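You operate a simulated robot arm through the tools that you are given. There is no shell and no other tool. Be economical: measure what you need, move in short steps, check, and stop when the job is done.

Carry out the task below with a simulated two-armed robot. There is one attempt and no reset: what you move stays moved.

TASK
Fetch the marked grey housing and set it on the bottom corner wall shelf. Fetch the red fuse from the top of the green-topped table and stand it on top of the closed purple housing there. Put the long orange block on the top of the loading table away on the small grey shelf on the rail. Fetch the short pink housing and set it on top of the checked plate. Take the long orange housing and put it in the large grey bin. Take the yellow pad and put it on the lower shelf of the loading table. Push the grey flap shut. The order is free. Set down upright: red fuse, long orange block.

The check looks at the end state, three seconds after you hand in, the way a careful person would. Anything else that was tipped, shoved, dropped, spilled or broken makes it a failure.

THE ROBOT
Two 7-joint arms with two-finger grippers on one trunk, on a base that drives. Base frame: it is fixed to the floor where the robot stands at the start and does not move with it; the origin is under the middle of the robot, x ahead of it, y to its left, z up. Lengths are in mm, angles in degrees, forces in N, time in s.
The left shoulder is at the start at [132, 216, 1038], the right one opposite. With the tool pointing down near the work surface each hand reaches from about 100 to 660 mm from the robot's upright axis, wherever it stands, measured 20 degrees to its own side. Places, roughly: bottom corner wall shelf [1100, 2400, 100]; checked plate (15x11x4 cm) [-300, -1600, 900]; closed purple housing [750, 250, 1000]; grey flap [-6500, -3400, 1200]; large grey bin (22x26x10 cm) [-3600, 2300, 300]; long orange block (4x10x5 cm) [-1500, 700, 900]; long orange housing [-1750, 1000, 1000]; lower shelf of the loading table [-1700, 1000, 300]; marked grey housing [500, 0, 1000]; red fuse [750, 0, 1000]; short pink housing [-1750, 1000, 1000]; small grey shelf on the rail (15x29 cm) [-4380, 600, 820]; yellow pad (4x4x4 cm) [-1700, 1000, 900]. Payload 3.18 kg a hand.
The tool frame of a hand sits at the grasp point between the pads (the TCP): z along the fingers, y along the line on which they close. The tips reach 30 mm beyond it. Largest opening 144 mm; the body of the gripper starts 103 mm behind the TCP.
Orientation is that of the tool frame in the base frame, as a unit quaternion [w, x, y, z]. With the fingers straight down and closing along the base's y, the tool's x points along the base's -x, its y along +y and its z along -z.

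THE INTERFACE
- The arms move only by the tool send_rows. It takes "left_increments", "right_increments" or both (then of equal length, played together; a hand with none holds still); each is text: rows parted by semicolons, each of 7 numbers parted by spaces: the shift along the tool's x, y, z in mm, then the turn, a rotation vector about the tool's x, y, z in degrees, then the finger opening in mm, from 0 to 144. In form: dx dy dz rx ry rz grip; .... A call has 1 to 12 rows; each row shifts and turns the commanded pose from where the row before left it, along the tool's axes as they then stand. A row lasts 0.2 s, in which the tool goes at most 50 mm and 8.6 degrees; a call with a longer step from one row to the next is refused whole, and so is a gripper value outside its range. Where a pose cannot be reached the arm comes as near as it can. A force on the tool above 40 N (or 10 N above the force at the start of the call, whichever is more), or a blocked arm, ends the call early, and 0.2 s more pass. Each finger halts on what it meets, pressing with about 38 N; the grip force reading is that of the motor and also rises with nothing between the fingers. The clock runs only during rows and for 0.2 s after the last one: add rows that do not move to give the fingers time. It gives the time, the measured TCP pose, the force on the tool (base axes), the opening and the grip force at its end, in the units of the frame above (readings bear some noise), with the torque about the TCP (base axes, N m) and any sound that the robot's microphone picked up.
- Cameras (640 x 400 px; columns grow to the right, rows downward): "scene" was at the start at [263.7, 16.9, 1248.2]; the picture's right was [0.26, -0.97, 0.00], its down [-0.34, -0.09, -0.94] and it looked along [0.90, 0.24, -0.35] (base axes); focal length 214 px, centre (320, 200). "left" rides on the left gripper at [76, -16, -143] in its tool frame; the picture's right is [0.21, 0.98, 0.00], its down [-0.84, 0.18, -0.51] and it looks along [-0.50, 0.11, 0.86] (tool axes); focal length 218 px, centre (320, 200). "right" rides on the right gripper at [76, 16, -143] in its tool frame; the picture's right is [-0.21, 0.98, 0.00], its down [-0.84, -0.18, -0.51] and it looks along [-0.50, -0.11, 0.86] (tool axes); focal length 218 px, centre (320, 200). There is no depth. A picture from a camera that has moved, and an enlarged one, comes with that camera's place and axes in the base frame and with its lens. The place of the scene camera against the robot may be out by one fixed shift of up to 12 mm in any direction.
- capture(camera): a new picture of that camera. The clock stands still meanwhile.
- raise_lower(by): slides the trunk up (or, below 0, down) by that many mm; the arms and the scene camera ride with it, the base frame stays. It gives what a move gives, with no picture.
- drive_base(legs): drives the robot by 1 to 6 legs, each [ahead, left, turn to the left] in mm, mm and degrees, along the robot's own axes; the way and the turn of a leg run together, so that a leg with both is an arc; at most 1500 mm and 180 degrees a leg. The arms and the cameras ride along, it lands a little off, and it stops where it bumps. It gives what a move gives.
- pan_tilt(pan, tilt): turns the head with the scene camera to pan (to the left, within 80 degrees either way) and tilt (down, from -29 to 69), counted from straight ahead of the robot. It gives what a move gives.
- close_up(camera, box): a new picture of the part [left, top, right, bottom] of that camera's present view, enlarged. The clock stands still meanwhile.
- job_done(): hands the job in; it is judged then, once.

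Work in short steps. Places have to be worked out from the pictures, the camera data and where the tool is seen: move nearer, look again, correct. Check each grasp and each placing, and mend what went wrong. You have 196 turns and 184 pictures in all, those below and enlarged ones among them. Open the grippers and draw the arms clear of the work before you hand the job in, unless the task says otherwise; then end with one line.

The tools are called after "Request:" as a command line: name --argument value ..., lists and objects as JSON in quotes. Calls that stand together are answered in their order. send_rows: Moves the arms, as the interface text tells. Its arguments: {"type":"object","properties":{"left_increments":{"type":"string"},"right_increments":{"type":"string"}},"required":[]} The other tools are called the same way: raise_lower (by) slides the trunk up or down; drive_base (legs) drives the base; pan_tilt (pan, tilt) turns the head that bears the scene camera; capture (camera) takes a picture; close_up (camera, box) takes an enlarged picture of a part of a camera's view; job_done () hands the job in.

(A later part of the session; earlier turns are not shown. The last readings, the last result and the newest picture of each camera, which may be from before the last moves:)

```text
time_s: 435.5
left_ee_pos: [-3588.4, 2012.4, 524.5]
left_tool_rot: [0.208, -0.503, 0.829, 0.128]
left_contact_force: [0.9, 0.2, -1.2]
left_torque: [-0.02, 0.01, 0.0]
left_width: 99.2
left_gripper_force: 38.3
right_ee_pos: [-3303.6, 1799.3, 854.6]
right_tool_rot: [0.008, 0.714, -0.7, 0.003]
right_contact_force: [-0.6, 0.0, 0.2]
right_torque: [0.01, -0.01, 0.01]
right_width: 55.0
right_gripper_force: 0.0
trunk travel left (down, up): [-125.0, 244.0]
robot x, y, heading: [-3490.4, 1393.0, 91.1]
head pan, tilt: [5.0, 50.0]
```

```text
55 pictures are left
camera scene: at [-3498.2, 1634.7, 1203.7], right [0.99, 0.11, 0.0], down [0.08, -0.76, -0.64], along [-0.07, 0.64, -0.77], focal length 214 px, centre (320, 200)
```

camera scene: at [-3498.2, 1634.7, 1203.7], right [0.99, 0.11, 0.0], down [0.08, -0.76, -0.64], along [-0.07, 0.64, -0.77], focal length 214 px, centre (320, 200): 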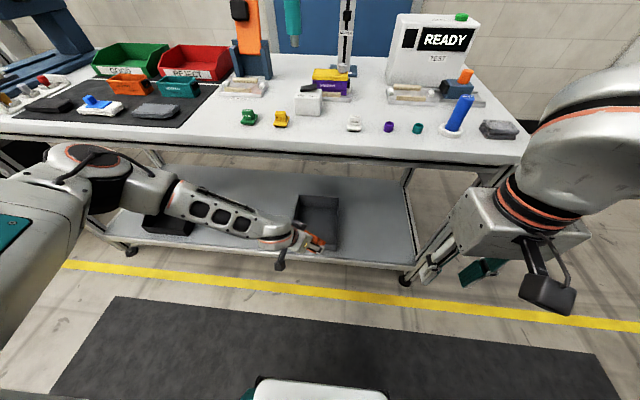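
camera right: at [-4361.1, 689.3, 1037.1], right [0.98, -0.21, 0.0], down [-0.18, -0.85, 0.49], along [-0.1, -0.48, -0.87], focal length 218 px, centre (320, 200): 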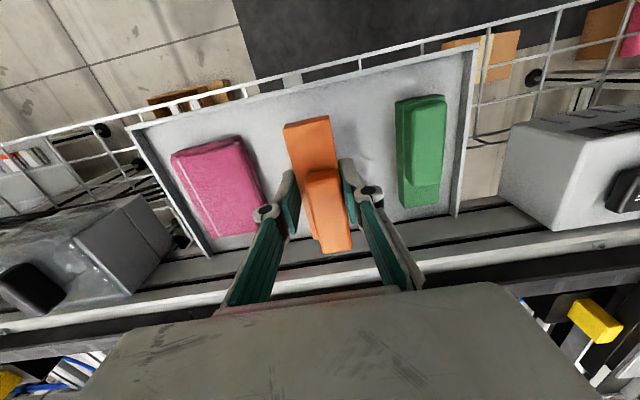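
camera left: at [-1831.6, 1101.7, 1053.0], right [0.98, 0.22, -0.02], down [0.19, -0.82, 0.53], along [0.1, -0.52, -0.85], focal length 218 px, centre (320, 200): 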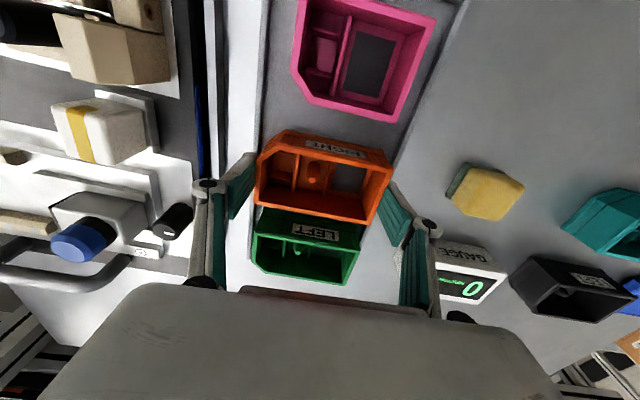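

The elbow would meet the table edge in this stance. Turning my body left by 24° swings the elbow back while the tool points straight into the shelf, so I reposition.

Request:
drive_base --legs '[[93, -256, 0], [0, 0, 24]]'

Request:
send_rows --left_increments "20 0 45 0 0 0 85;0 0 0 0 0 0 85"

Request:
capture --camera "scene"

Request:
capture --camera "left"

```text
time_s: 439.6
left_ee_pos: [-3578.3, 2012.3, 525.3]
left_tool_rot: [0.176, -0.667, 0.704, 0.168]
left_contact_force: [-0.3, -1.0, -0.3]
left_torque: [-0.01, 0.01, 0.01]
left_width: 99.3
left_gripper_force: 38.3
right_ee_pos: [-3229.5, 1937.5, 854.7]
right_tool_rot: [0.006, 0.847, -0.531, 0.006]
right_contact_force: [-1.1, 0.5, 0.0]
right_torque: [0.02, 0.03, 0.02]
right_width: 54.9
right_gripper_force: 0.0
trunk travel left (down, up): [-125.0, 244.0]
robot x, y, heading: [-3232.5, 1493.9, 115.7]
head pan, tilt: [5.0, 50.0]
```

```text
time_s: 440.2
left_ee_pos: [-3579.9, 2017.1, 475.7]
left_tool_rot: [0.176, -0.667, 0.704, 0.169]
left_contact_force: [-0.3, -1.0, -1.0]
left_torque: [-0.07, -0.02, -0.01]
left_width: 99.6
left_gripper_force: 37.9
right_ee_pos: [-3230.3, 1936.9, 855.8]
right_tool_rot: [0.007, 0.847, -0.531, 0.004]
right_contact_force: [0.1, 0.2, 0.1]
right_torque: [0.01, -0.01, -0.01]
right_width: 55.0
right_gripper_force: 0.2
trunk travel left (down, up): [-125.0, 244.0]
robot x, y, heading: [-3231.6, 1493.1, 115.7]
head pan, tilt: [5.0, 50.0]
```

```text
54 pictures are left
camera scene: at [-3342.5, 1704.3, 1204.0], right [0.86, 0.51, 0.0], down [0.39, -0.66, -0.64], along [-0.33, 0.55, -0.77], focal length 214 px, centre (320, 200)
```

scene: 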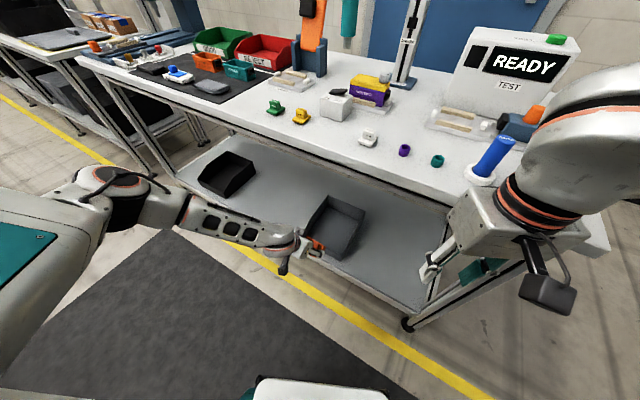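

```text
53 pictures are left
camera left: at [-3570.6, 1882.0, 566.5], right [-0.99, -0.13, -0.1], down [-0.15, 0.51, 0.85], along [-0.06, 0.85, -0.52], focal length 218 px, centre (320, 200)
```

left: 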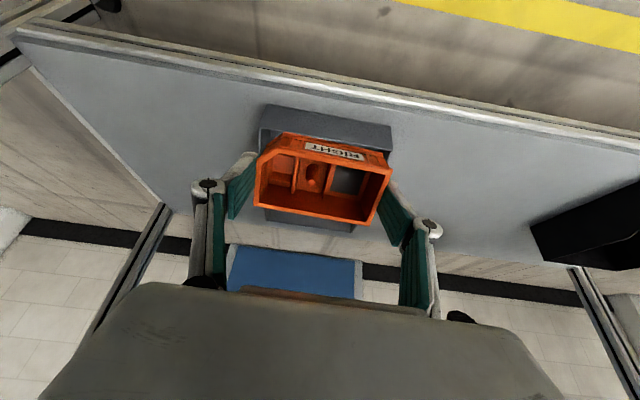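

The bin is straight ahead (front ≈ y 2095, centre x≈-3580). I pull the right hand back a bit more and drive in so the housing is above the bin.

Request:
send_rows --right_increments "35 0 0 0 0 0 55;35 0 0 0 0 0 55;0 0 0 0 0 0 55"

Request:
drive_base --legs '[[140, -66, 0]]'

Request:
capture --camera "left"

Request:
capture --camera "scene"

```text
time_s: 441.0
left_ee_pos: [-3579.4, 2018.2, 475.4]
left_tool_rot: [0.175, -0.668, 0.703, 0.169]
left_contact_force: [0.7, 0.2, -1.8]
left_torque: [-0.02, 0.0, -0.03]
left_width: 99.5
left_gripper_force: 37.9
right_ee_pos: [-3231.8, 1903.6, 866.8]
right_tool_rot: [0.008, 0.847, -0.532, 0.007]
right_contact_force: [0.2, 0.6, 0.2]
right_torque: [0.04, 0.01, 0.04]
right_width: 54.9
right_gripper_force: 0.0
right hand out of reach, approached as far as the arm can: row 1, 2
trunk travel left (down, up): [-125.0, 244.0]
robot x, y, heading: [-3235.1, 1490.5, 115.8]
head pan, tilt: [5.0, 50.0]
```

```text
time_s: 442.4
left_ee_pos: [-3579.4, 2154.3, 475.9]
left_tool_rot: [0.175, -0.668, 0.703, 0.169]
left_contact_force: [0.0, -0.7, -1.2]
left_torque: [-0.01, -0.01, 0.02]
left_width: 99.1
left_gripper_force: 37.6
right_ee_pos: [-3227.7, 2035.8, 866.8]
right_tool_rot: [0.01, 0.846, -0.533, 0.015]
right_contact_force: [-1.4, -4.2, 1.7]
right_torque: [0.21, -0.07, -0.11]
right_width: 53.4
right_gripper_force: 0.0
trunk travel left (down, up): [-125.0, 244.0]
robot x, y, heading: [-3233.6, 1630.7, 115.6]
head pan, tilt: [5.0, 50.0]
stopped in leg 1: the force on the tool passed its limit at 61 N (the readings are from after the stop); the commanded pose is now the measured one
```

```text
52 pictures are left
camera left: at [-3570.6, 2020.0, 565.7], right [-0.99, -0.13, -0.1], down [-0.15, 0.51, 0.85], along [-0.06, 0.85, -0.53], focal length 218 px, centre (320, 200)
```

left: 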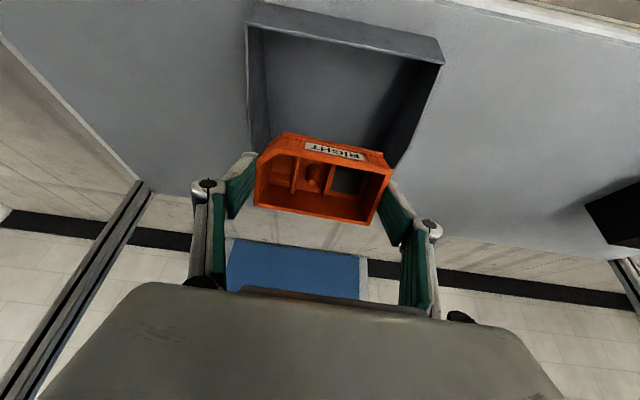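

```text
51 pictures are left
camera scene: at [-3342.9, 1843.1, 1203.7], right [0.86, 0.51, 0.0], down [0.39, -0.66, -0.64], along [-0.33, 0.55, -0.77], focal length 214 px, centre (320, 200)
```

scene: 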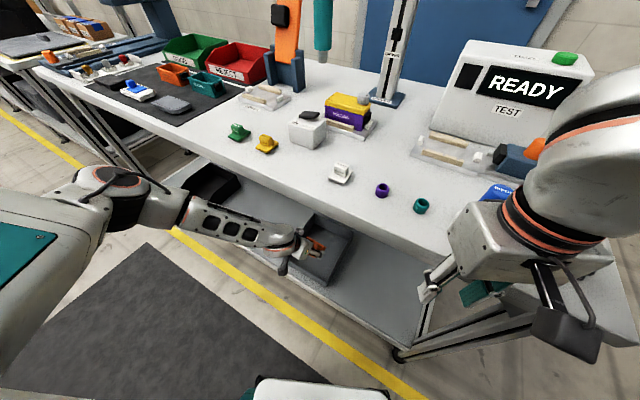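

The right fingers touched the table edge, and comparing views shows the bin is lower than I thought: rim z≈305, front y≈2123. I back off slightly, tuck the right hand inward and away from the table, then go further in.

Request:
drive_base --legs '[[-30, 14, 0]]'

Request:
send_rows --right_increments "0 40 0 0 0 0 55;0 40 0 0 0 0 55;0 40 0 0 0 0 55;0 20 0 0 0 0 55;0 0 0 0 0 0 55"

Request:
close_up --camera "scene" --box '[200, 120, 520, 320]'

```text
time_s: 443.3
left_ee_pos: [-3578.4, 2122.9, 476.4]
left_tool_rot: [0.176, -0.667, 0.704, 0.169]
left_contact_force: [0.1, 0.4, -0.7]
left_torque: [-0.01, -0.01, -0.03]
left_width: 99.3
left_gripper_force: 38.2
right_ee_pos: [-3227.8, 2004.0, 866.7]
right_tool_rot: [0.008, 0.846, -0.532, 0.014]
right_contact_force: [-0.6, -0.4, -0.2]
right_torque: [0.07, 0.01, 0.0]
right_width: 55.1
right_gripper_force: 0.1
trunk travel left (down, up): [-125.0, 244.0]
robot x, y, heading: [-3229.1, 1592.8, 115.5]
head pan, tilt: [5.0, 50.0]
```

```text
time_s: 444.5
left_ee_pos: [-3578.7, 2123.4, 476.7]
left_tool_rot: [0.176, -0.667, 0.704, 0.169]
left_contact_force: [-1.3, 0.1, -1.6]
left_torque: [-0.07, -0.01, 0.03]
left_width: 99.5
left_gripper_force: 38.1
right_ee_pos: [-3355.0, 1942.3, 866.9]
right_tool_rot: [0.009, 0.846, -0.533, 0.014]
right_contact_force: [-0.4, 0.1, -0.9]
right_torque: [-0.03, 0.01, 0.02]
right_width: 55.2
right_gripper_force: 0.1
trunk travel left (down, up): [-125.0, 244.0]
robot x, y, heading: [-3231.5, 1593.5, 115.7]
head pan, tilt: [5.0, 50.0]
```

```text
2.00 times, centred on (360, 220) of scene
camera zoom: at [-3341.9, 1810.1, 1203.6], right [0.86, 0.51, 0.0], down [0.39, -0.66, -0.64], along [-0.33, 0.55, -0.77], focal length 429 px, centre (240, 160)
```

zoom: 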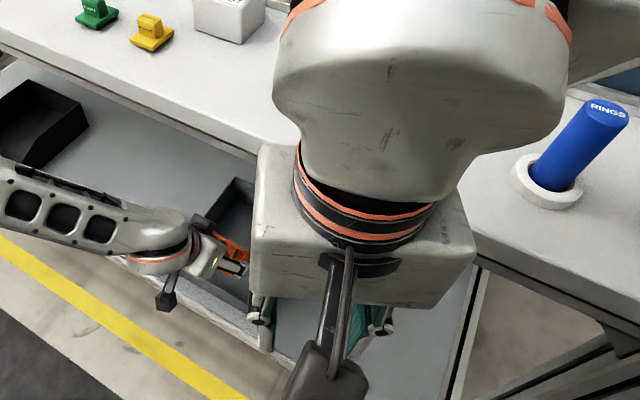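

Now I drive the remaining 105 mm toward the bin.

Request:
drive_base --legs '[[95, -45, 0]]'

Request:
capture --camera "left"

```text
time_s: 445.7
left_ee_pos: [-3580.7, 2221.2, 476.2]
left_tool_rot: [0.174, -0.668, 0.704, 0.168]
left_contact_force: [0.1, -0.3, -1.9]
left_torque: [-0.02, 0.01, 0.0]
left_width: 99.2
left_gripper_force: 38.4
right_ee_pos: [-3353.0, 2038.0, 867.5]
right_tool_rot: [0.011, 0.847, -0.531, 0.021]
right_contact_force: [-1.5, -2.7, 2.8]
right_torque: [0.14, -0.06, -0.01]
right_width: 53.9
right_gripper_force: 0.0
trunk travel left (down, up): [-125.0, 244.0]
robot x, y, heading: [-3236.4, 1696.6, 115.8]
head pan, tilt: [5.0, 50.0]
stopped in leg 1: the force on the tool passed its limit at 54 N (the readings are from after the stop); the commanded pose is now the measured one
```

```text
49 pictures are left
camera left: at [-3571.5, 2086.3, 565.6], right [-0.99, -0.14, -0.1], down [-0.15, 0.51, 0.85], along [-0.07, 0.85, -0.53], focal length 218 px, centre (320, 200)
```

left: 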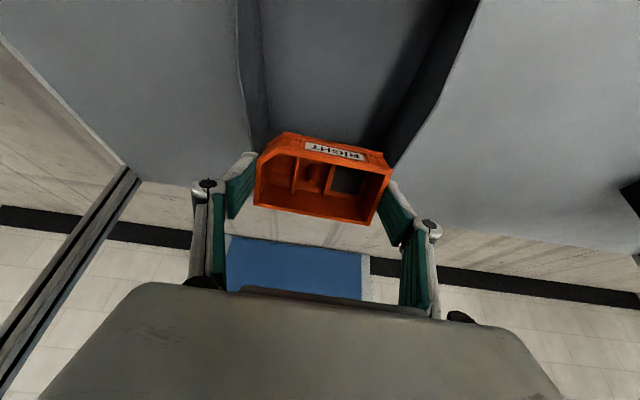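

The right hand grazed the table edge again; I back off 14 mm. The housing is over the bin (TCP y≈2208), and I lower the left hand into it.

Request:
drive_base --legs '[[-13, 6, 0]]'

Request:
send_rows --left_increments "20 0 38 0 0 0 85;20 0 38 0 0 0 85;20 0 38 0 0 0 85;0 0 0 0 0 0 85"

Request:
capture --camera "left"

Request:
capture --camera "scene"

```text
time_s: 446.4
left_ee_pos: [-3580.7, 2207.9, 476.5]
left_tool_rot: [0.175, -0.669, 0.703, 0.169]
left_contact_force: [0.9, 0.0, -1.3]
left_torque: [-0.03, 0.03, 0.04]
left_width: 99.1
left_gripper_force: 37.8
right_ee_pos: [-3353.4, 2022.3, 867.5]
right_tool_rot: [0.011, 0.847, -0.532, 0.022]
right_contact_force: [-1.1, -0.5, 0.5]
right_torque: [0.02, 0.01, -0.04]
right_width: 54.9
right_gripper_force: 0.1
trunk travel left (down, up): [-125.0, 244.0]
robot x, y, heading: [-3233.0, 1682.8, 115.8]
head pan, tilt: [5.0, 50.0]
```

```text
time_s: 447.4
left_ee_pos: [-3580.4, 2209.3, 348.6]
left_tool_rot: [0.176, -0.668, 0.703, 0.169]
left_contact_force: [-0.6, -0.7, -1.0]
left_torque: [-0.04, -0.02, -0.03]
left_width: 99.6
left_gripper_force: 37.7
right_ee_pos: [-3352.9, 2023.2, 867.4]
right_tool_rot: [0.009, 0.847, -0.531, 0.021]
right_contact_force: [-0.5, -0.6, -0.8]
right_torque: [0.03, -0.03, 0.0]
right_width: 54.9
right_gripper_force: 0.1
trunk travel left (down, up): [-125.0, 244.0]
robot x, y, heading: [-3233.1, 1682.0, 115.6]
head pan, tilt: [5.0, 50.0]
```

```text
48 pictures are left
camera left: at [-3570.8, 2072.8, 437.7], right [-0.99, -0.13, -0.1], down [-0.15, 0.51, 0.85], along [-0.06, 0.85, -0.52], focal length 218 px, centre (320, 200)
```

left: 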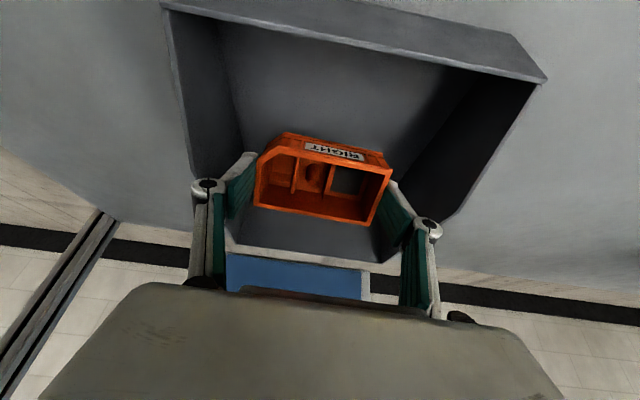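

```text
47 pictures are left
camera scene: at [-3343.1, 1895.4, 1203.9], right [0.86, 0.51, 0.0], down [0.39, -0.66, -0.64], along [-0.33, 0.55, -0.77], focal length 214 px, centre (320, 200)
```

scene: 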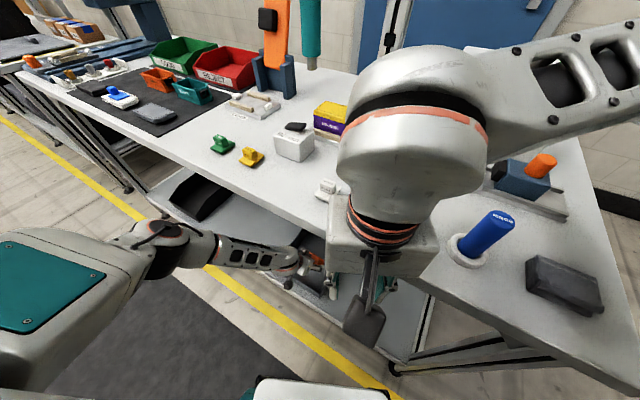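

The housing is centred over the bin interior. I lower further until it touches the bin floor.

Request:
send_rows --left_increments "14 0 26 0 0 0 85;14 0 26 0 0 0 85;7 0 13 0 0 0 85;0 0 0 0 0 0 85"

Request:
capture --camera "left"

```text
time_s: 448.4
left_ee_pos: [-3580.3, 2210.7, 276.9]
left_tool_rot: [0.177, -0.667, 0.704, 0.172]
left_contact_force: [-0.2, 8.3, 25.0]
left_torque: [0.24, 0.0, -0.01]
left_width: 99.9
left_gripper_force: 37.6
right_ee_pos: [-3352.5, 2022.5, 867.9]
right_tool_rot: [0.009, 0.847, -0.531, 0.02]
right_contact_force: [0.7, 0.4, 0.4]
right_torque: [-0.01, 0.0, -0.01]
right_width: 55.0
right_gripper_force: 0.1
trunk travel left (down, up): [-125.0, 244.0]
robot x, y, heading: [-3233.4, 1678.2, 115.7]
head pan, tilt: [5.0, 50.0]
```

```text
46 pictures are left
camera left: at [-3570.7, 2075.3, 365.8], right [-0.99, -0.13, -0.09], down [-0.15, 0.51, 0.85], along [-0.06, 0.85, -0.52], focal length 218 px, centre (320, 200)
```

left: 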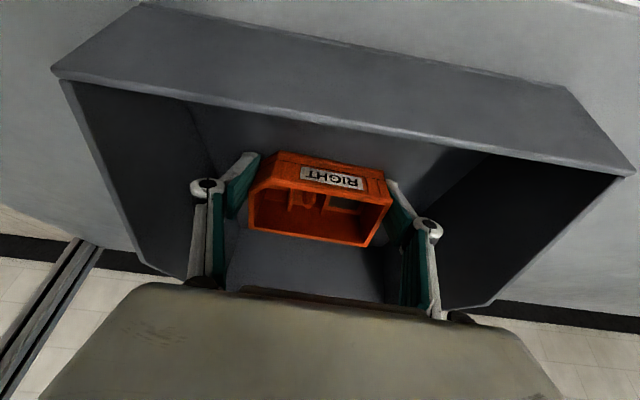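

It rests on the bin floor. I ease up, release and lift the empty hand out.

Request:
send_rows --left_increments "-1 0 -2 0 0 0 95;0 0 0 0 0 0 105;0 0 0 0 0 0 120;0 0 0 0 0 0 120;-10 0 -20 0 0 0 120;-20 0 -38 0 0 0 120;-20 0 -38 0 0 0 120;-20 0 -38 0 0 0 120;-20 0 -38 0 0 0 120;0 0 0 0 0 0 120"

Request:
capture --camera "left"

```text
time_s: 450.6
left_ee_pos: [-3579.6, 2207.7, 467.0]
left_tool_rot: [0.175, -0.668, 0.704, 0.169]
left_contact_force: [1.0, -0.7, -0.3]
left_torque: [0.01, 0.0, -0.01]
left_width: 120.2
left_gripper_force: 0.0
right_ee_pos: [-3352.4, 2023.0, 867.4]
right_tool_rot: [0.01, 0.847, -0.531, 0.022]
right_contact_force: [0.4, 0.9, 0.4]
right_torque: [0.0, 0.05, 0.03]
right_width: 54.9
right_gripper_force: 0.0
trunk travel left (down, up): [-125.0, 244.0]
robot x, y, heading: [-3235.3, 1682.0, 115.6]
head pan, tilt: [5.0, 50.0]
```

```text
45 pictures are left
camera left: at [-3570.1, 2071.6, 556.8], right [-0.99, -0.13, -0.1], down [-0.15, 0.51, 0.85], along [-0.06, 0.85, -0.53], focal length 218 px, centre (320, 200)
```

left: 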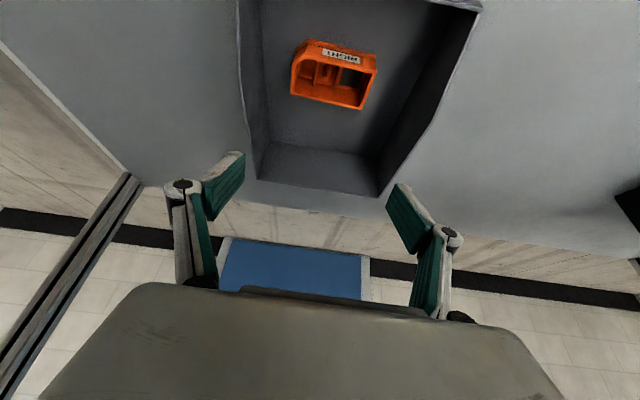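

The orange housing lies in the large grey bin. I back out, and raise the trunk and the left hand for travelling.

Request:
drive_base --legs '[[-361, 173, 0]]'

Request:
raise_lower --by 209

Request:
send_rows --left_increments "-23 0 -43 0 0 0 100;-23 0 -43 0 0 0 100;-23 0 -43 0 0 0 100;-23 0 -43 0 0 0 100;-23 0 -43 0 0 0 100;-23 0 -43 0 0 0 100;-23 0 -43 0 0 0 100;0 0 0 0 0 0 100"

```text
time_s: 453.2
left_ee_pos: [-3572.8, 1803.6, 467.6]
left_tool_rot: [0.175, -0.668, 0.703, 0.168]
left_contact_force: [-0.2, -0.1, 0.6]
left_torque: [0.01, 0.0, 0.0]
left_width: 120.0
left_gripper_force: 0.0
right_ee_pos: [-3347.0, 1617.7, 866.8]
right_tool_rot: [0.01, 0.847, -0.531, 0.021]
right_contact_force: [0.1, 0.9, 0.4]
right_torque: [0.05, 0.0, 0.01]
right_width: 55.2
right_gripper_force: 0.1
trunk travel left (down, up): [-125.0, 244.0]
robot x, y, heading: [-3229.7, 1282.2, 115.6]
head pan, tilt: [5.0, 50.0]
```

```text
time_s: 455.4
left_ee_pos: [-3571.7, 1801.4, 674.9]
left_tool_rot: [0.175, -0.668, 0.703, 0.169]
left_contact_force: [0.4, -0.7, -0.2]
left_torque: [-0.01, -0.02, -0.01]
left_width: 120.2
left_gripper_force: 0.0
right_ee_pos: [-3347.6, 1618.3, 1075.1]
right_tool_rot: [0.012, 0.847, -0.531, 0.022]
right_contact_force: [0.0, 0.1, -0.4]
right_torque: [0.04, 0.0, 0.03]
right_width: 55.2
right_gripper_force: 0.0
trunk travel left (down, up): [-334.0, 35.0]
robot x, y, heading: [-3228.4, 1276.2, 115.8]
head pan, tilt: [5.0, 50.0]
```

```text
time_s: 457.2
left_ee_pos: [-3569.3, 1800.4, 1016.9]
left_tool_rot: [0.175, -0.668, 0.703, 0.168]
left_contact_force: [0.5, -0.2, -0.6]
left_torque: [-0.02, -0.04, 0.0]
left_width: 99.9
left_gripper_force: 0.0
right_ee_pos: [-3347.0, 1618.8, 1076.8]
right_tool_rot: [0.011, 0.847, -0.531, 0.022]
right_contact_force: [0.3, 0.0, 0.9]
right_torque: [-0.02, 0.02, 0.02]
right_width: 54.9
right_gripper_force: 0.0
trunk travel left (down, up): [-334.0, 35.0]
robot x, y, heading: [-3227.3, 1277.7, 115.5]
head pan, tilt: [5.0, 50.0]
```

I turn toward the loading table and move to its north side, staying well clear.

Request:
drive_base --legs '[[0, 0, 179.4], [-426, 199, 0], [513, 1099, 0], [110, -51, 0]]'

Request:
capture --camera "left"

Request:
capture --camera "scene"

```text
time_s: 467.3
left_ee_pos: [-2899.7, 1184.0, 1017.3]
left_tool_rot: [0.162, 0.726, 0.643, -0.18]
left_contact_force: [0.4, -0.8, -0.4]
left_torque: [0.01, 0.01, 0.02]
left_width: 99.9
left_gripper_force: 0.1
right_ee_pos: [-3107.5, 1381.3, 1075.4]
right_tool_rot: [-0.021, 0.56, 0.828, 0.013]
right_contact_force: [0.1, 0.4, -0.3]
right_torque: [0.04, 0.0, 0.0]
right_width: 55.0
right_gripper_force: 0.0
trunk travel left (down, up): [-334.0, 35.0]
robot x, y, heading: [-3205.1, 1729.7, -68.3]
head pan, tilt: [5.0, 50.0]
stopped in leg 2: the robot was blocked; the commanded pose is now the measured one
```

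```text
44 pictures are left
camera left: at [-2900.6, 1319.0, 1106.5], right [0.99, 0.07, -0.1], down [0.12, -0.52, 0.85], along [0.01, -0.85, -0.53], focal length 218 px, centre (320, 200)
```

left: 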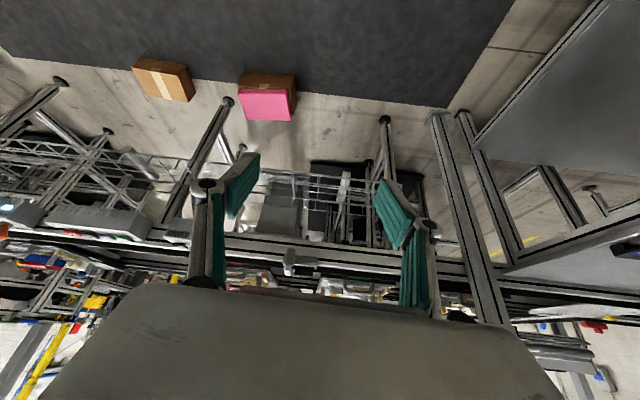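

```text
43 pictures are left
camera scene: at [-3151.7, 1616.1, 1426.3], right [-0.89, -0.45, 0.0], down [-0.34, 0.69, -0.64], along [0.29, -0.57, -0.77], focal length 214 px, centre (320, 200)
```

scene: 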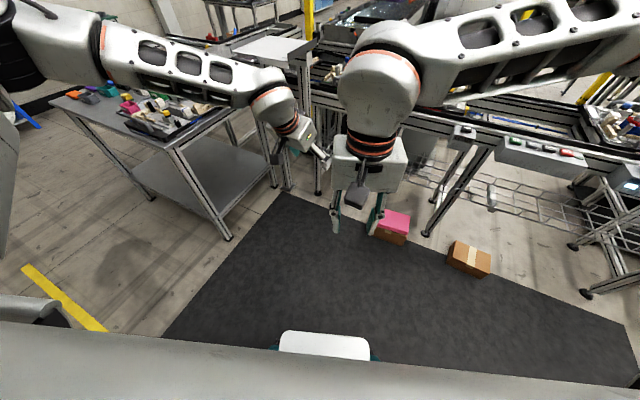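

The rear touched the second table; I move along the aisle to the east instead.

Request:
drive_base --legs '[[533, 1068, 0], [0, 0, 3]]'

Request:
capture --camera "left"

```text
time_s: 477.3
left_ee_pos: [-1705.8, 1073.6, 1017.7]
left_tool_rot: [0.165, 0.718, 0.652, -0.179]
left_contact_force: [-0.4, 0.1, -0.6]
left_torque: [0.0, 0.02, -0.03]
left_width: 99.8
left_gripper_force: 0.1
right_ee_pos: [-1920.4, 1267.8, 1075.7]
right_tool_rot: [-0.021, 0.549, 0.836, 0.011]
right_contact_force: [0.6, 0.6, 0.2]
right_torque: [-0.01, 0.01, 0.0]
right_width: 55.1
right_gripper_force: 0.0
trunk travel left (down, up): [-334.0, 35.0]
robot x, y, heading: [-2025.9, 1610.9, -67.0]
head pan, tilt: [5.0, 50.0]
```

```text
42 pictures are left
camera left: at [-1710.7, 1209.3, 1106.9], right [0.99, 0.09, -0.1], down [0.13, -0.52, 0.85], along [0.03, -0.85, -0.52], focal length 218 px, centre (320, 200)
```

left: 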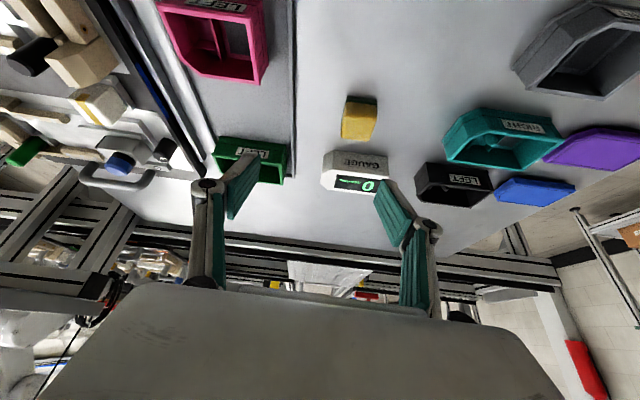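

The pad is at about (-1672,1042). I align the left tool with it (keeping the 28° pitch) and hover above it.

Request:
send_rows --left_increments "0 0 0 -4 0 -7.5 90;0.4 16 35.5 0 0 0 90;0.4 16 35.5 0 0 0 90;0 0 0 0 0 0 90"

Request:
capture --camera "left"

```text
time_s: 478.3
left_ee_pos: [-1671.6, 1040.7, 953.2]
left_tool_rot: [0.178, 0.667, 0.704, -0.166]
left_contact_force: [0.4, -0.1, 0.0]
left_torque: [-0.02, 0.01, 0.02]
left_width: 90.0
left_gripper_force: 0.0
right_ee_pos: [-1919.3, 1266.4, 1076.5]
right_tool_rot: [-0.021, 0.549, 0.836, 0.01]
right_contact_force: [-0.5, 0.0, 0.5]
right_torque: [-0.03, -0.02, -0.03]
right_width: 54.8
right_gripper_force: 0.1
trunk travel left (down, up): [-334.0, 35.0]
robot x, y, heading: [-2029.4, 1613.1, -66.9]
head pan, tilt: [5.0, 50.0]
```

```text
41 pictures are left
camera left: at [-1696.8, 1175.1, 1043.0], right [0.97, 0.24, -0.1], down [0.2, -0.49, 0.85], along [0.15, -0.84, -0.52], focal length 218 px, centre (320, 200)
```

left: 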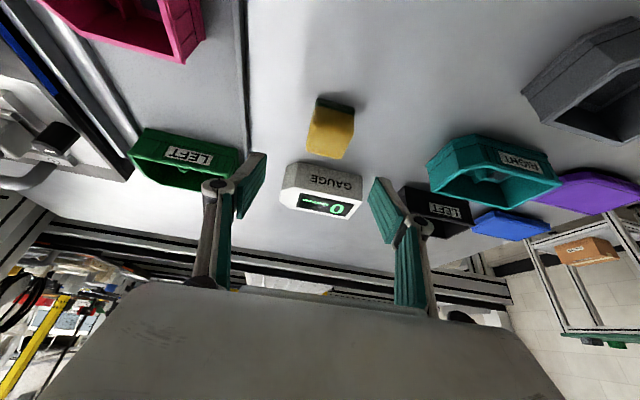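

The pad is centred between the fingers. I go down and close on it.

Request:
send_rows --left_increments "13.5 0 20 0 0 0 90;13.5 0 20 0 0 0 90;0 0 0 0 0 0 70;0 0 0 0 0 0 45;0 0 0 0 0 0 28;0 0 0 0 0 0 28;0 0 0 0 0 0 28"

Request:
send_rows --left_increments "-10 0 -18 0 0 0 28;-20 0 -38 0 0 0 28;-20 0 -38 0 0 0 28;0 0 0 0 0 0 28"

Request:
capture --camera "left"

```text
time_s: 479.9
left_ee_pos: [-1672.9, 1046.5, 906.5]
left_tool_rot: [0.178, 0.667, 0.704, -0.166]
left_contact_force: [0.3, 0.0, 0.4]
left_torque: [-0.03, -0.06, 0.02]
left_width: 36.8
left_gripper_force: 37.3
right_ee_pos: [-1920.4, 1265.3, 1076.9]
right_tool_rot: [-0.02, 0.549, 0.835, 0.011]
right_contact_force: [0.2, 0.6, 0.1]
right_torque: [-0.02, 0.01, -0.02]
right_width: 55.2
right_gripper_force: 0.0
trunk travel left (down, up): [-334.0, 35.0]
robot x, y, heading: [-2025.8, 1612.4, -67.0]
head pan, tilt: [5.0, 50.0]
```

```text
time_s: 480.9
left_ee_pos: [-1673.5, 1047.1, 1015.7]
left_tool_rot: [0.177, 0.667, 0.704, -0.165]
left_contact_force: [0.1, 0.5, -0.9]
left_torque: [0.03, -0.01, 0.01]
left_width: 36.6
left_gripper_force: 37.6
right_ee_pos: [-1919.9, 1267.1, 1075.9]
right_tool_rot: [-0.021, 0.549, 0.835, 0.011]
right_contact_force: [0.8, -0.3, 0.3]
right_torque: [-0.02, 0.02, 0.0]
right_width: 55.0
right_gripper_force: 0.1
trunk travel left (down, up): [-334.0, 35.0]
robot x, y, heading: [-2023.7, 1612.3, -66.7]
head pan, tilt: [5.0, 50.0]
```

```text
40 pictures are left
camera left: at [-1697.5, 1181.2, 1105.6], right [0.97, 0.24, -0.1], down [0.2, -0.49, 0.85], along [0.15, -0.84, -0.53], focal length 218 px, centre (320, 200)
```

left: 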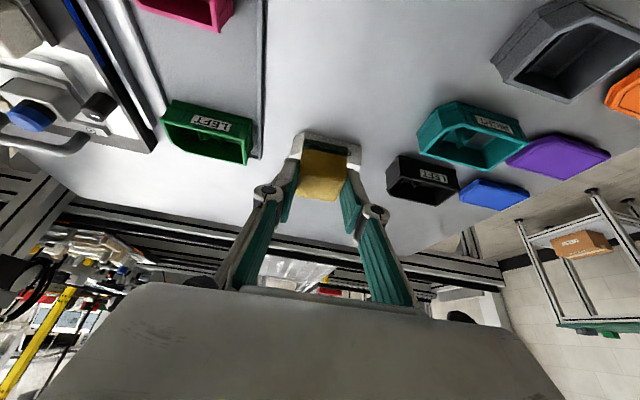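

The pad is held. I back away from the table, then lower the trunk and the left arm in front of the lower shelf.

Request:
drive_base --legs '[[-304, 129, 0]]'

Request:
raise_lower --by -209

Request:
send_rows --left_increments "23 0 42 0 0 0 28;23 0 42 0 0 0 28;23 0 42 0 0 0 28;23 0 42 0 0 0 28;23 0 42 0 0 0 28;23 0 42 0 0 0 28;23 0 42 0 0 0 28;23 0 42 0 0 0 28;23 0 42 0 0 0 28;23 0 42 0 0 0 28;0 0 0 0 0 0 28"

Request:
capture --camera "left"

```text
time_s: 483.1
left_ee_pos: [-1678.9, 1373.8, 1016.1]
left_tool_rot: [0.177, 0.669, 0.703, -0.166]
left_contact_force: [0.2, -0.2, -1.3]
left_torque: [0.04, 0.01, -0.03]
left_width: 36.6
left_gripper_force: 37.4
right_ee_pos: [-1925.1, 1591.9, 1077.4]
right_tool_rot: [-0.021, 0.55, 0.835, 0.011]
right_contact_force: [-0.9, 0.2, -0.1]
right_torque: [-0.02, 0.0, -0.01]
right_width: 54.9
right_gripper_force: 0.0
trunk travel left (down, up): [-334.0, 35.0]
robot x, y, heading: [-2028.1, 1940.6, -67.0]
head pan, tilt: [5.0, 50.0]
```

```text
time_s: 485.3
left_ee_pos: [-1676.8, 1373.7, 809.0]
left_tool_rot: [0.179, 0.668, 0.702, -0.168]
left_contact_force: [-0.2, 0.0, -0.6]
left_torque: [-0.01, -0.03, 0.0]
left_width: 36.7
left_gripper_force: 38.0
right_ee_pos: [-1926.3, 1593.2, 869.0]
right_tool_rot: [-0.019, 0.55, 0.835, 0.011]
right_contact_force: [-0.8, 0.4, 0.8]
right_torque: [0.0, -0.01, -0.02]
right_width: 54.7
right_gripper_force: 0.1
trunk travel left (down, up): [-125.0, 244.0]
robot x, y, heading: [-2025.7, 1940.1, -67.0]
head pan, tilt: [5.0, 50.0]
```

```text
time_s: 487.7
left_ee_pos: [-1677.9, 1378.2, 326.4]
left_tool_rot: [0.177, 0.669, 0.703, -0.167]
left_contact_force: [0.1, 0.4, -0.9]
left_torque: [0.02, -0.01, 0.0]
left_width: 36.4
left_gripper_force: 38.2
right_ee_pos: [-1925.1, 1593.5, 867.4]
right_tool_rot: [-0.021, 0.55, 0.835, 0.011]
right_contact_force: [-0.1, -0.3, 0.3]
right_torque: [0.0, 0.01, 0.01]
right_width: 54.8
right_gripper_force: 0.1
trunk travel left (down, up): [-125.0, 244.0]
robot x, y, heading: [-2028.6, 1937.1, -67.1]
head pan, tilt: [5.0, 50.0]
```

```text
39 pictures are left
camera left: at [-1701.5, 1512.1, 415.5], right [0.97, 0.23, -0.1], down [0.2, -0.49, 0.85], along [0.15, -0.84, -0.52], focal length 218 px, centre (320, 200)
```

left: 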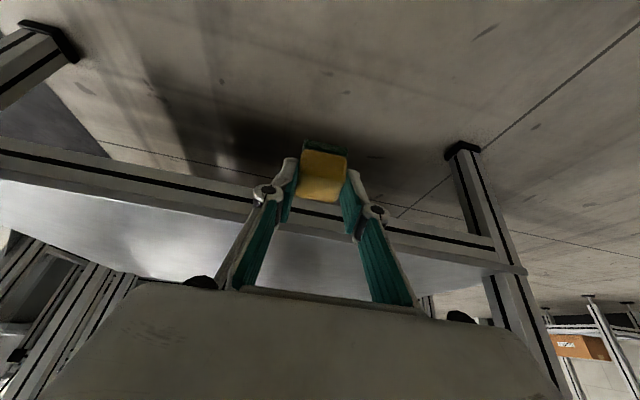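

The lower shelf surface appears at z≈280–300, so I raise the pad 45 mm and drive in.

Request:
send_rows --left_increments "-22 0 -41 0 0 0 28;0 0 0 0 0 0 28"

Request:
drive_base --legs '[[212, -90, 0]]'

Request:
capture --camera "left"

Request:
capture --camera "scene"

```text
time_s: 488.3
left_ee_pos: [-1677.7, 1377.1, 372.7]
left_tool_rot: [0.177, 0.669, 0.703, -0.166]
left_contact_force: [-0.9, 0.0, -0.8]
left_torque: [0.02, 0.02, 0.06]
left_width: 36.5
left_gripper_force: 38.1
right_ee_pos: [-1925.7, 1591.0, 867.5]
right_tool_rot: [-0.022, 0.551, 0.834, 0.011]
right_contact_force: [0.5, -0.7, -0.6]
right_torque: [0.02, 0.0, -0.01]
right_width: 54.8
right_gripper_force: 0.0
trunk travel left (down, up): [-125.0, 244.0]
robot x, y, heading: [-2027.7, 1937.4, -66.9]
head pan, tilt: [5.0, 50.0]
```

```text
time_s: 490.0
left_ee_pos: [-1682.6, 1150.3, 374.2]
left_tool_rot: [0.177, 0.67, 0.701, -0.168]
left_contact_force: [0.0, 0.0, -0.9]
left_torque: [-0.03, 0.03, 0.0]
left_width: 36.6
left_gripper_force: 37.5
right_ee_pos: [-1927.9, 1363.3, 865.8]
right_tool_rot: [-0.02, 0.552, 0.834, 0.011]
right_contact_force: [-0.7, -0.3, -0.2]
right_torque: [0.04, 0.0, 0.01]
right_width: 54.8
right_gripper_force: 0.0
trunk travel left (down, up): [-125.0, 244.0]
robot x, y, heading: [-2028.3, 1708.5, -67.6]
head pan, tilt: [5.0, 50.0]
```

```text
38 pictures are left
camera left: at [-1706.4, 1283.1, 462.9], right [0.97, 0.23, -0.1], down [0.2, -0.49, 0.85], along [0.15, -0.84, -0.53], focal length 218 px, centre (320, 200)
```

left: 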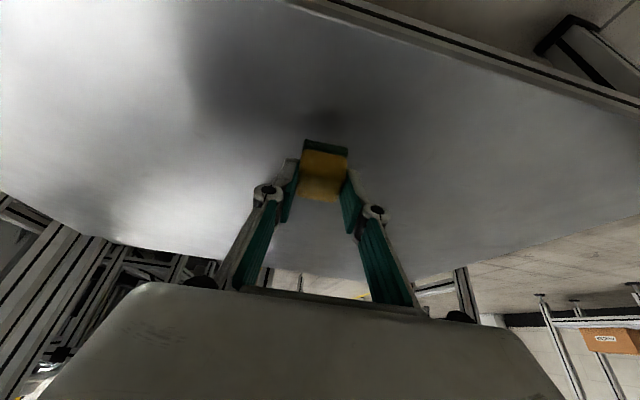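

```text
37 pictures are left
camera scene: at [-1925.9, 1477.3, 1203.5], right [-0.88, -0.47, 0.0], down [-0.36, 0.68, -0.64], along [0.3, -0.57, -0.77], focal length 214 px, centre (320, 200)
```

scene: 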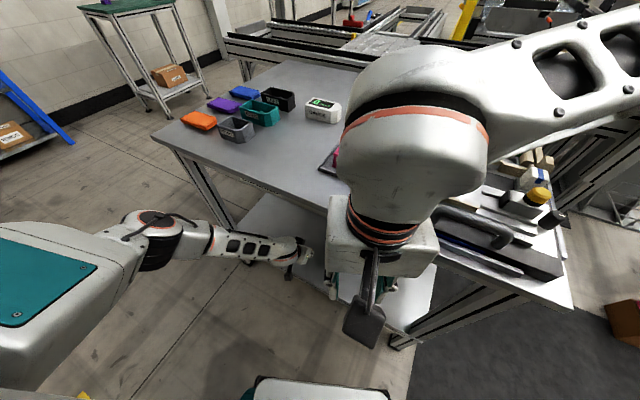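

The pad is over the lower shelf. I lower gradually until contact.

Request:
send_rows --left_increments "9.4 0 17.6 0 0 0 28;4.7 0 8.8 0 0 0 28;0 0 0 0 0 0 28"

Request:
send_rows --left_increments "2 0 3.6 0 0 0 28;2 0 3.6 0 0 0 28;0 0 0 0 0 0 28"

Request:
send_rows --left_increments "1.5 0 2.7 0 0 0 28;1.5 0 2.7 0 0 0 28;0 0 0 0 0 0 28"

```text
time_s: 490.8
left_ee_pos: [-1682.9, 1148.9, 346.5]
left_tool_rot: [0.178, 0.67, 0.701, -0.168]
left_contact_force: [0.1, 2.9, 16.4]
left_torque: [0.07, 0.02, 0.03]
left_width: 36.6
left_gripper_force: 37.9
right_ee_pos: [-1928.5, 1364.3, 868.0]
right_tool_rot: [-0.019, 0.553, 0.833, 0.011]
right_contact_force: [0.8, -0.1, -0.2]
right_torque: [-0.05, 0.05, 0.03]
right_width: 55.0
right_gripper_force: 0.0
trunk travel left (down, up): [-125.0, 244.0]
robot x, y, heading: [-2035.5, 1711.8, -67.5]
head pan, tilt: [5.0, 50.0]
```

```text
time_s: 491.3
left_ee_pos: [-1682.8, 1146.2, 344.5]
left_tool_rot: [0.18, 0.669, 0.701, -0.171]
left_contact_force: [0.7, 5.9, 26.9]
left_torque: [-0.04, -0.06, 0.04]
left_width: 36.6
left_gripper_force: 37.6
right_ee_pos: [-1929.5, 1365.9, 869.0]
right_tool_rot: [-0.02, 0.552, 0.833, 0.011]
right_contact_force: [0.9, 0.4, -0.3]
right_torque: [0.0, 0.01, 0.0]
right_width: 55.0
right_gripper_force: 0.1
trunk travel left (down, up): [-125.0, 244.0]
robot x, y, heading: [-2031.3, 1709.2, -67.2]
head pan, tilt: [5.0, 50.0]
stopped in row 2 (left hand): the force on the tool passed its limit at 42 N (the readings are from after the stop); the commanded pose is now the measured one
```

```text
time_s: 491.6
left_ee_pos: [-1683.1, 1145.3, 346.6]
left_tool_rot: [0.18, 0.669, 0.7, -0.173]
left_contact_force: [1.2, 10.1, 28.0]
left_torque: [0.17, -0.09, 0.06]
left_width: 36.5
left_gripper_force: 38.2
right_ee_pos: [-1929.4, 1365.3, 868.2]
right_tool_rot: [-0.02, 0.551, 0.834, 0.011]
right_contact_force: [1.5, 0.9, 0.3]
right_torque: [0.0, -0.01, -0.04]
right_width: 55.0
right_gripper_force: 0.2
trunk travel left (down, up): [-125.0, 244.0]
robot x, y, heading: [-2033.0, 1712.0, -66.9]
head pan, tilt: [5.0, 50.0]
stopped in row 1 (left hand): the force on the tool passed its limit at 41 N (the readings are from after the stop); the commanded pose is now the measured one
```

It is firmly on the shelf. I ease up, release and withdraw.

Request:
send_rows --left_increments "-1.5 0 -2.8 0 0 0 30;0 0 0 0 0 0 45;0 0 0 0 0 0 65;0 0 0 0 0 0 80;0 0 -25 0 0 0 80;0 0 -40 0 0 0 80;0 0 -40 0 0 0 80;0 0 0 0 0 0 80"

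Request:
capture --camera "left"

```text
time_s: 493.4
left_ee_pos: [-1684.5, 1163.9, 375.8]
left_tool_rot: [0.178, 0.67, 0.701, -0.169]
left_contact_force: [0.4, -0.8, 0.3]
left_torque: [0.02, -0.01, 0.0]
left_width: 80.1
left_gripper_force: 0.0
left hand out of reach, approached as far as the arm can: row 6, 7
right_ee_pos: [-1928.0, 1363.7, 867.9]
right_tool_rot: [-0.021, 0.552, 0.834, 0.012]
right_contact_force: [-0.7, 0.2, -0.3]
right_torque: [0.01, 0.0, 0.01]
right_width: 54.9
right_gripper_force: 0.2
trunk travel left (down, up): [-125.0, 244.0]
robot x, y, heading: [-2031.3, 1708.5, -67.0]
head pan, tilt: [5.0, 50.0]
```

```text
36 pictures are left
camera left: at [-1707.3, 1297.3, 465.9], right [0.97, 0.23, -0.1], down [0.2, -0.49, 0.85], along [0.15, -0.84, -0.52], focal length 218 px, centre (320, 200)
```

left: 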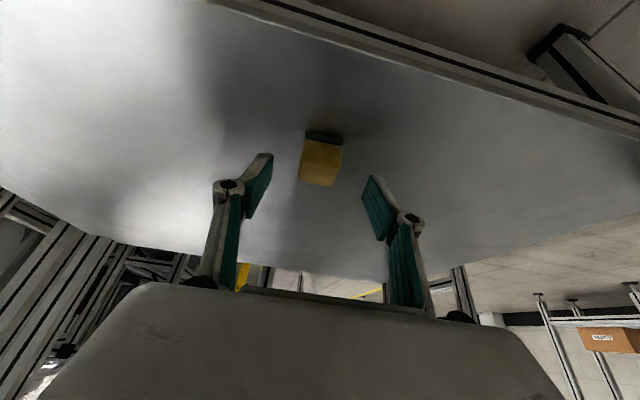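

The pad sits on the lower shelf. I lift the hand a bit, back out, and restore a vertical left tool with the trunk raised, to fetch the pink housing next.

Request:
send_rows --left_increments "-14 0 -26 0 0 0 80;0 0 0 0 0 0 80"

Request:
drive_base --legs '[[-212, 90, 0], [0, 0, -23]]'

Request:
raise_lower --by 209

Request:
send_rows --left_increments "-22 0 -41 0 0 0 130;-22 0 -41 0 0 0 130;-22 0 -41 0 0 0 130;-22 0 -41 0 0 0 130;-22 0 -41 0 0 0 130;0 0 -20 0 7 0 130;0 0 -20 0 7 0 130;0 0 -20 0 7 0 130;0 0 -20 0 7 0 130;0 0 -20 0 0 -8 130;0 0 -20 0 0 -8 130;0 0 -10 0 0 -6 130"

```text
time_s: 494.0
left_ee_pos: [-1684.2, 1163.9, 405.5]
left_tool_rot: [0.178, 0.67, 0.7, -0.171]
left_contact_force: [0.1, -0.6, -0.7]
left_torque: [-0.02, 0.03, 0.01]
left_width: 79.9
left_gripper_force: 0.1
right_ee_pos: [-1929.0, 1364.0, 867.4]
right_tool_rot: [-0.021, 0.552, 0.833, 0.012]
right_contact_force: [0.5, 0.3, -0.3]
right_torque: [-0.03, 0.0, 0.0]
right_width: 54.8
right_gripper_force: 0.1
trunk travel left (down, up): [-125.0, 244.0]
robot x, y, heading: [-2029.1, 1709.7, -67.0]
head pan, tilt: [5.0, 50.0]
```

```text
time_s: 496.9
left_ee_pos: [-1926.5, 1300.9, 405.4]
left_tool_rot: [0.142, 0.796, 0.554, -0.201]
left_contact_force: [-0.4, 0.3, 0.3]
left_torque: [0.02, 0.0, 0.02]
left_width: 80.1
left_gripper_force: 0.0
right_ee_pos: [-2072.1, 1580.3, 866.9]
right_tool_rot: [-0.018, 0.707, 0.707, 0.016]
right_contact_force: [-0.3, 0.6, 0.5]
right_torque: [0.0, -0.01, -0.02]
right_width: 54.7
right_gripper_force: 0.0
trunk travel left (down, up): [-125.0, 244.0]
robot x, y, heading: [-2030.6, 1940.7, -90.1]
head pan, tilt: [5.0, 50.0]
```

```text
time_s: 499.2
left_ee_pos: [-1926.1, 1301.4, 613.3]
left_tool_rot: [0.141, 0.796, 0.553, -0.202]
left_contact_force: [0.4, 1.0, 0.6]
left_torque: [-0.02, -0.05, -0.01]
left_width: 80.1
left_gripper_force: 0.0
right_ee_pos: [-2071.7, 1580.4, 1076.2]
right_tool_rot: [-0.019, 0.707, 0.707, 0.016]
right_contact_force: [-0.4, 0.3, 0.0]
right_torque: [0.03, 0.0, 0.0]
right_width: 54.9
right_gripper_force: 0.0
trunk travel left (down, up): [-334.0, 35.0]
robot x, y, heading: [-2031.4, 1941.3, -90.5]
head pan, tilt: [5.0, 50.0]
```

```text
time_s: 501.8
left_ee_pos: [-1916.6, 1325.8, 972.7]
left_tool_rot: [0.002, 0.696, 0.718, -0.004]
left_contact_force: [-0.5, -0.2, -0.1]
left_torque: [-0.01, 0.04, 0.01]
left_width: 130.1
left_gripper_force: 0.1
right_ee_pos: [-2072.4, 1580.8, 1076.5]
right_tool_rot: [-0.019, 0.707, 0.707, 0.015]
right_contact_force: [-0.2, 0.1, 0.0]
right_torque: [0.01, -0.01, -0.01]
right_width: 55.1
right_gripper_force: 0.0
trunk travel left (down, up): [-334.0, 35.0]
robot x, y, heading: [-2028.4, 1938.1, -90.2]
head pan, tilt: [5.0, 50.0]
```

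Left tool is vertical again. I raise it slightly and drive so it hovers over the pink housing near (-1813,1112).

Request:
send_rows --left_increments "0 0 -40 0 0 0 130;0 0 -20 0 0 0 130;0 0 0 0 0 0 130"

Request:
drive_base --legs '[[210, 104, 0]]'

Request:
capture --camera "left"

```text
time_s: 502.6
left_ee_pos: [-1916.7, 1327.1, 1033.4]
left_tool_rot: [0.003, 0.696, 0.718, -0.004]
left_contact_force: [-0.3, 0.3, -0.6]
left_torque: [0.0, 0.0, -0.01]
left_width: 130.0
left_gripper_force: 0.0
right_ee_pos: [-2071.4, 1581.7, 1075.7]
right_tool_rot: [-0.017, 0.707, 0.707, 0.016]
right_contact_force: [0.2, -0.1, -0.4]
right_torque: [0.0, -0.02, 0.04]
right_width: 55.0
right_gripper_force: 0.1
trunk travel left (down, up): [-334.0, 35.0]
robot x, y, heading: [-2030.1, 1937.1, -90.3]
head pan, tilt: [5.0, 50.0]
```

```text
time_s: 504.3
left_ee_pos: [-1813.7, 1116.5, 1033.0]
left_tool_rot: [0.002, 0.698, 0.716, -0.004]
left_contact_force: [0.6, 0.6, 0.8]
left_torque: [0.06, -0.01, 0.0]
left_width: 130.1
left_gripper_force: 0.0
right_ee_pos: [-1969.5, 1369.9, 1075.6]
right_tool_rot: [-0.019, 0.708, 0.706, 0.015]
right_contact_force: [0.4, 0.6, 0.7]
right_torque: [0.0, 0.04, -0.01]
right_width: 54.9
right_gripper_force: 0.1
trunk travel left (down, up): [-334.0, 35.0]
robot x, y, heading: [-1925.4, 1729.3, -90.3]
head pan, tilt: [5.0, 50.0]
```

```text
35 pictures are left
camera left: at [-1833.3, 1192.7, 1174.7], right [0.97, 0.23, 0.0], down [0.2, -0.83, 0.51], along [0.12, -0.5, -0.86], focal length 218 px, centre (320, 200)
```

left: 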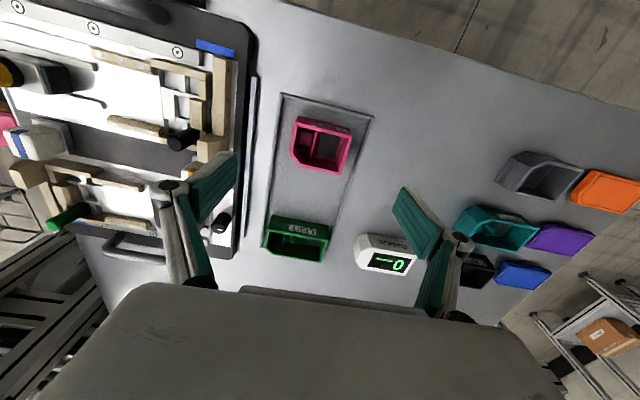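

The pink housing is centred under the hand (70 mm long). I go down to z≈911, close on its ends and lift.

Request:
send_rows --left_increments "-2 0 40 0 0 0 100;0 0 40 0 0 0 100;0 0 30 0 0 0 100;0 0 12 0 0 0 100;0 0 0 0 0 0 85;0 0 0 0 0 0 65;0 0 0 0 0 0 55;0 0 0 0 0 0 55;0 0 0 0 0 0 55"

Request:
send_rows --left_increments "0 0 -10 0 0 0 55;0 0 -30 0 0 0 55;0 0 -45 0 0 0 55;0 0 -45 0 0 0 55;0 0 0 0 0 0 55"

Request:
capture --camera "left"

```text
time_s: 506.3
left_ee_pos: [-1812.7, 1112.7, 911.7]
left_tool_rot: [0.002, 0.698, 0.716, -0.004]
left_contact_force: [0.4, 0.3, 0.9]
left_torque: [-0.05, 0.05, -0.01]
left_width: 71.4
left_gripper_force: 38.4
right_ee_pos: [-1969.1, 1370.3, 1075.0]
right_tool_rot: [-0.019, 0.707, 0.706, 0.015]
right_contact_force: [-0.5, -0.1, 0.7]
right_torque: [-0.01, -0.03, -0.04]
right_width: 55.1
right_gripper_force: 0.1
trunk travel left (down, up): [-334.0, 35.0]
robot x, y, heading: [-1927.3, 1729.4, -90.1]
head pan, tilt: [5.0, 50.0]
```

```text
time_s: 507.5
left_ee_pos: [-1813.3, 1117.2, 1042.1]
left_tool_rot: [0.001, 0.698, 0.716, -0.003]
left_contact_force: [0.5, -0.3, -0.6]
left_torque: [0.03, 0.01, 0.0]
left_width: 71.5
left_gripper_force: 38.4
right_ee_pos: [-1968.4, 1369.6, 1075.7]
right_tool_rot: [-0.018, 0.707, 0.706, 0.015]
right_contact_force: [0.5, 0.4, 0.5]
right_torque: [0.02, 0.0, -0.01]
right_width: 54.9
right_gripper_force: 0.1
trunk travel left (down, up): [-334.0, 35.0]
robot x, y, heading: [-1931.0, 1728.2, -90.1]
head pan, tilt: [5.0, 50.0]
```

```text
34 pictures are left
camera left: at [-1832.5, 1193.0, 1184.1], right [0.97, 0.23, 0.0], down [0.2, -0.83, 0.51], along [0.12, -0.5, -0.86], focal length 218 px, centre (320, 200)
```

left: 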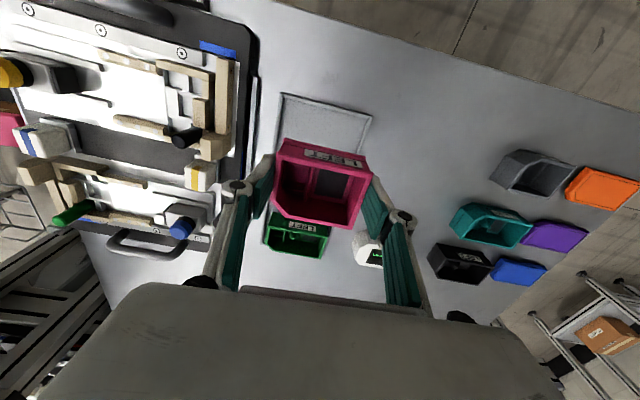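

The pink housing is held. I drive around the east side toward the checked plate near (-300,-1600).

Request:
drive_base --legs '[[-150, 0, 0], [0, 1500, 0], [0, 250, 0], [1500, 0, 0], [800, 0, 0]]'

Request:
pan_tilt --pan -5 --tilt 30

Request:
capture --camera "scene"

```text
time_s: 535.2
left_ee_pos: [-81.2, -1052.9, 1042.7]
left_tool_rot: [0.002, 0.698, 0.716, -0.003]
left_contact_force: [0.7, 0.5, -0.7]
left_torque: [0.03, -0.01, -0.02]
left_width: 71.1
left_gripper_force: 37.2
right_ee_pos: [-236.6, -798.9, 1076.8]
right_tool_rot: [-0.019, 0.708, 0.706, 0.014]
right_contact_force: [0.3, 0.7, 0.7]
right_torque: [0.0, -0.01, -0.02]
right_width: 55.0
right_gripper_force: 0.1
trunk travel left (down, up): [-334.0, 35.0]
robot x, y, heading: [-196.6, -441.0, -90.2]
head pan, tilt: [5.0, 50.0]
```

```text
time_s: 536.0
left_ee_pos: [-81.3, -1051.4, 1042.3]
left_tool_rot: [0.002, 0.698, 0.716, -0.004]
left_contact_force: [0.5, 0.1, -0.4]
left_torque: [0.0, 0.01, -0.04]
left_width: 71.0
left_gripper_force: 38.2
right_ee_pos: [-236.7, -799.2, 1076.7]
right_tool_rot: [-0.019, 0.707, 0.707, 0.014]
right_contact_force: [-0.3, -0.6, -0.4]
right_torque: [0.01, -0.03, -0.02]
right_width: 54.9
right_gripper_force: 0.0
trunk travel left (down, up): [-334.0, 35.0]
robot x, y, heading: [-192.3, -439.5, -90.3]
head pan, tilt: [-5.0, 30.0]
```

```text
33 pictures are left
camera scene: at [-200.4, -576.8, 1455.9], right [-1.0, 0.09, 0.0], down [0.05, 0.5, -0.87], along [-0.08, -0.86, -0.5], focal length 214 px, centre (320, 200)
```

scene: 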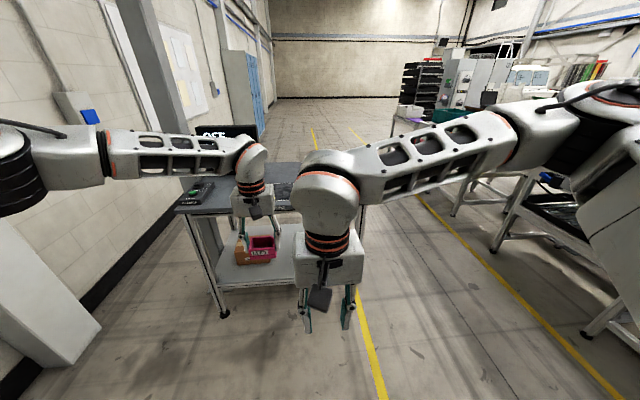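

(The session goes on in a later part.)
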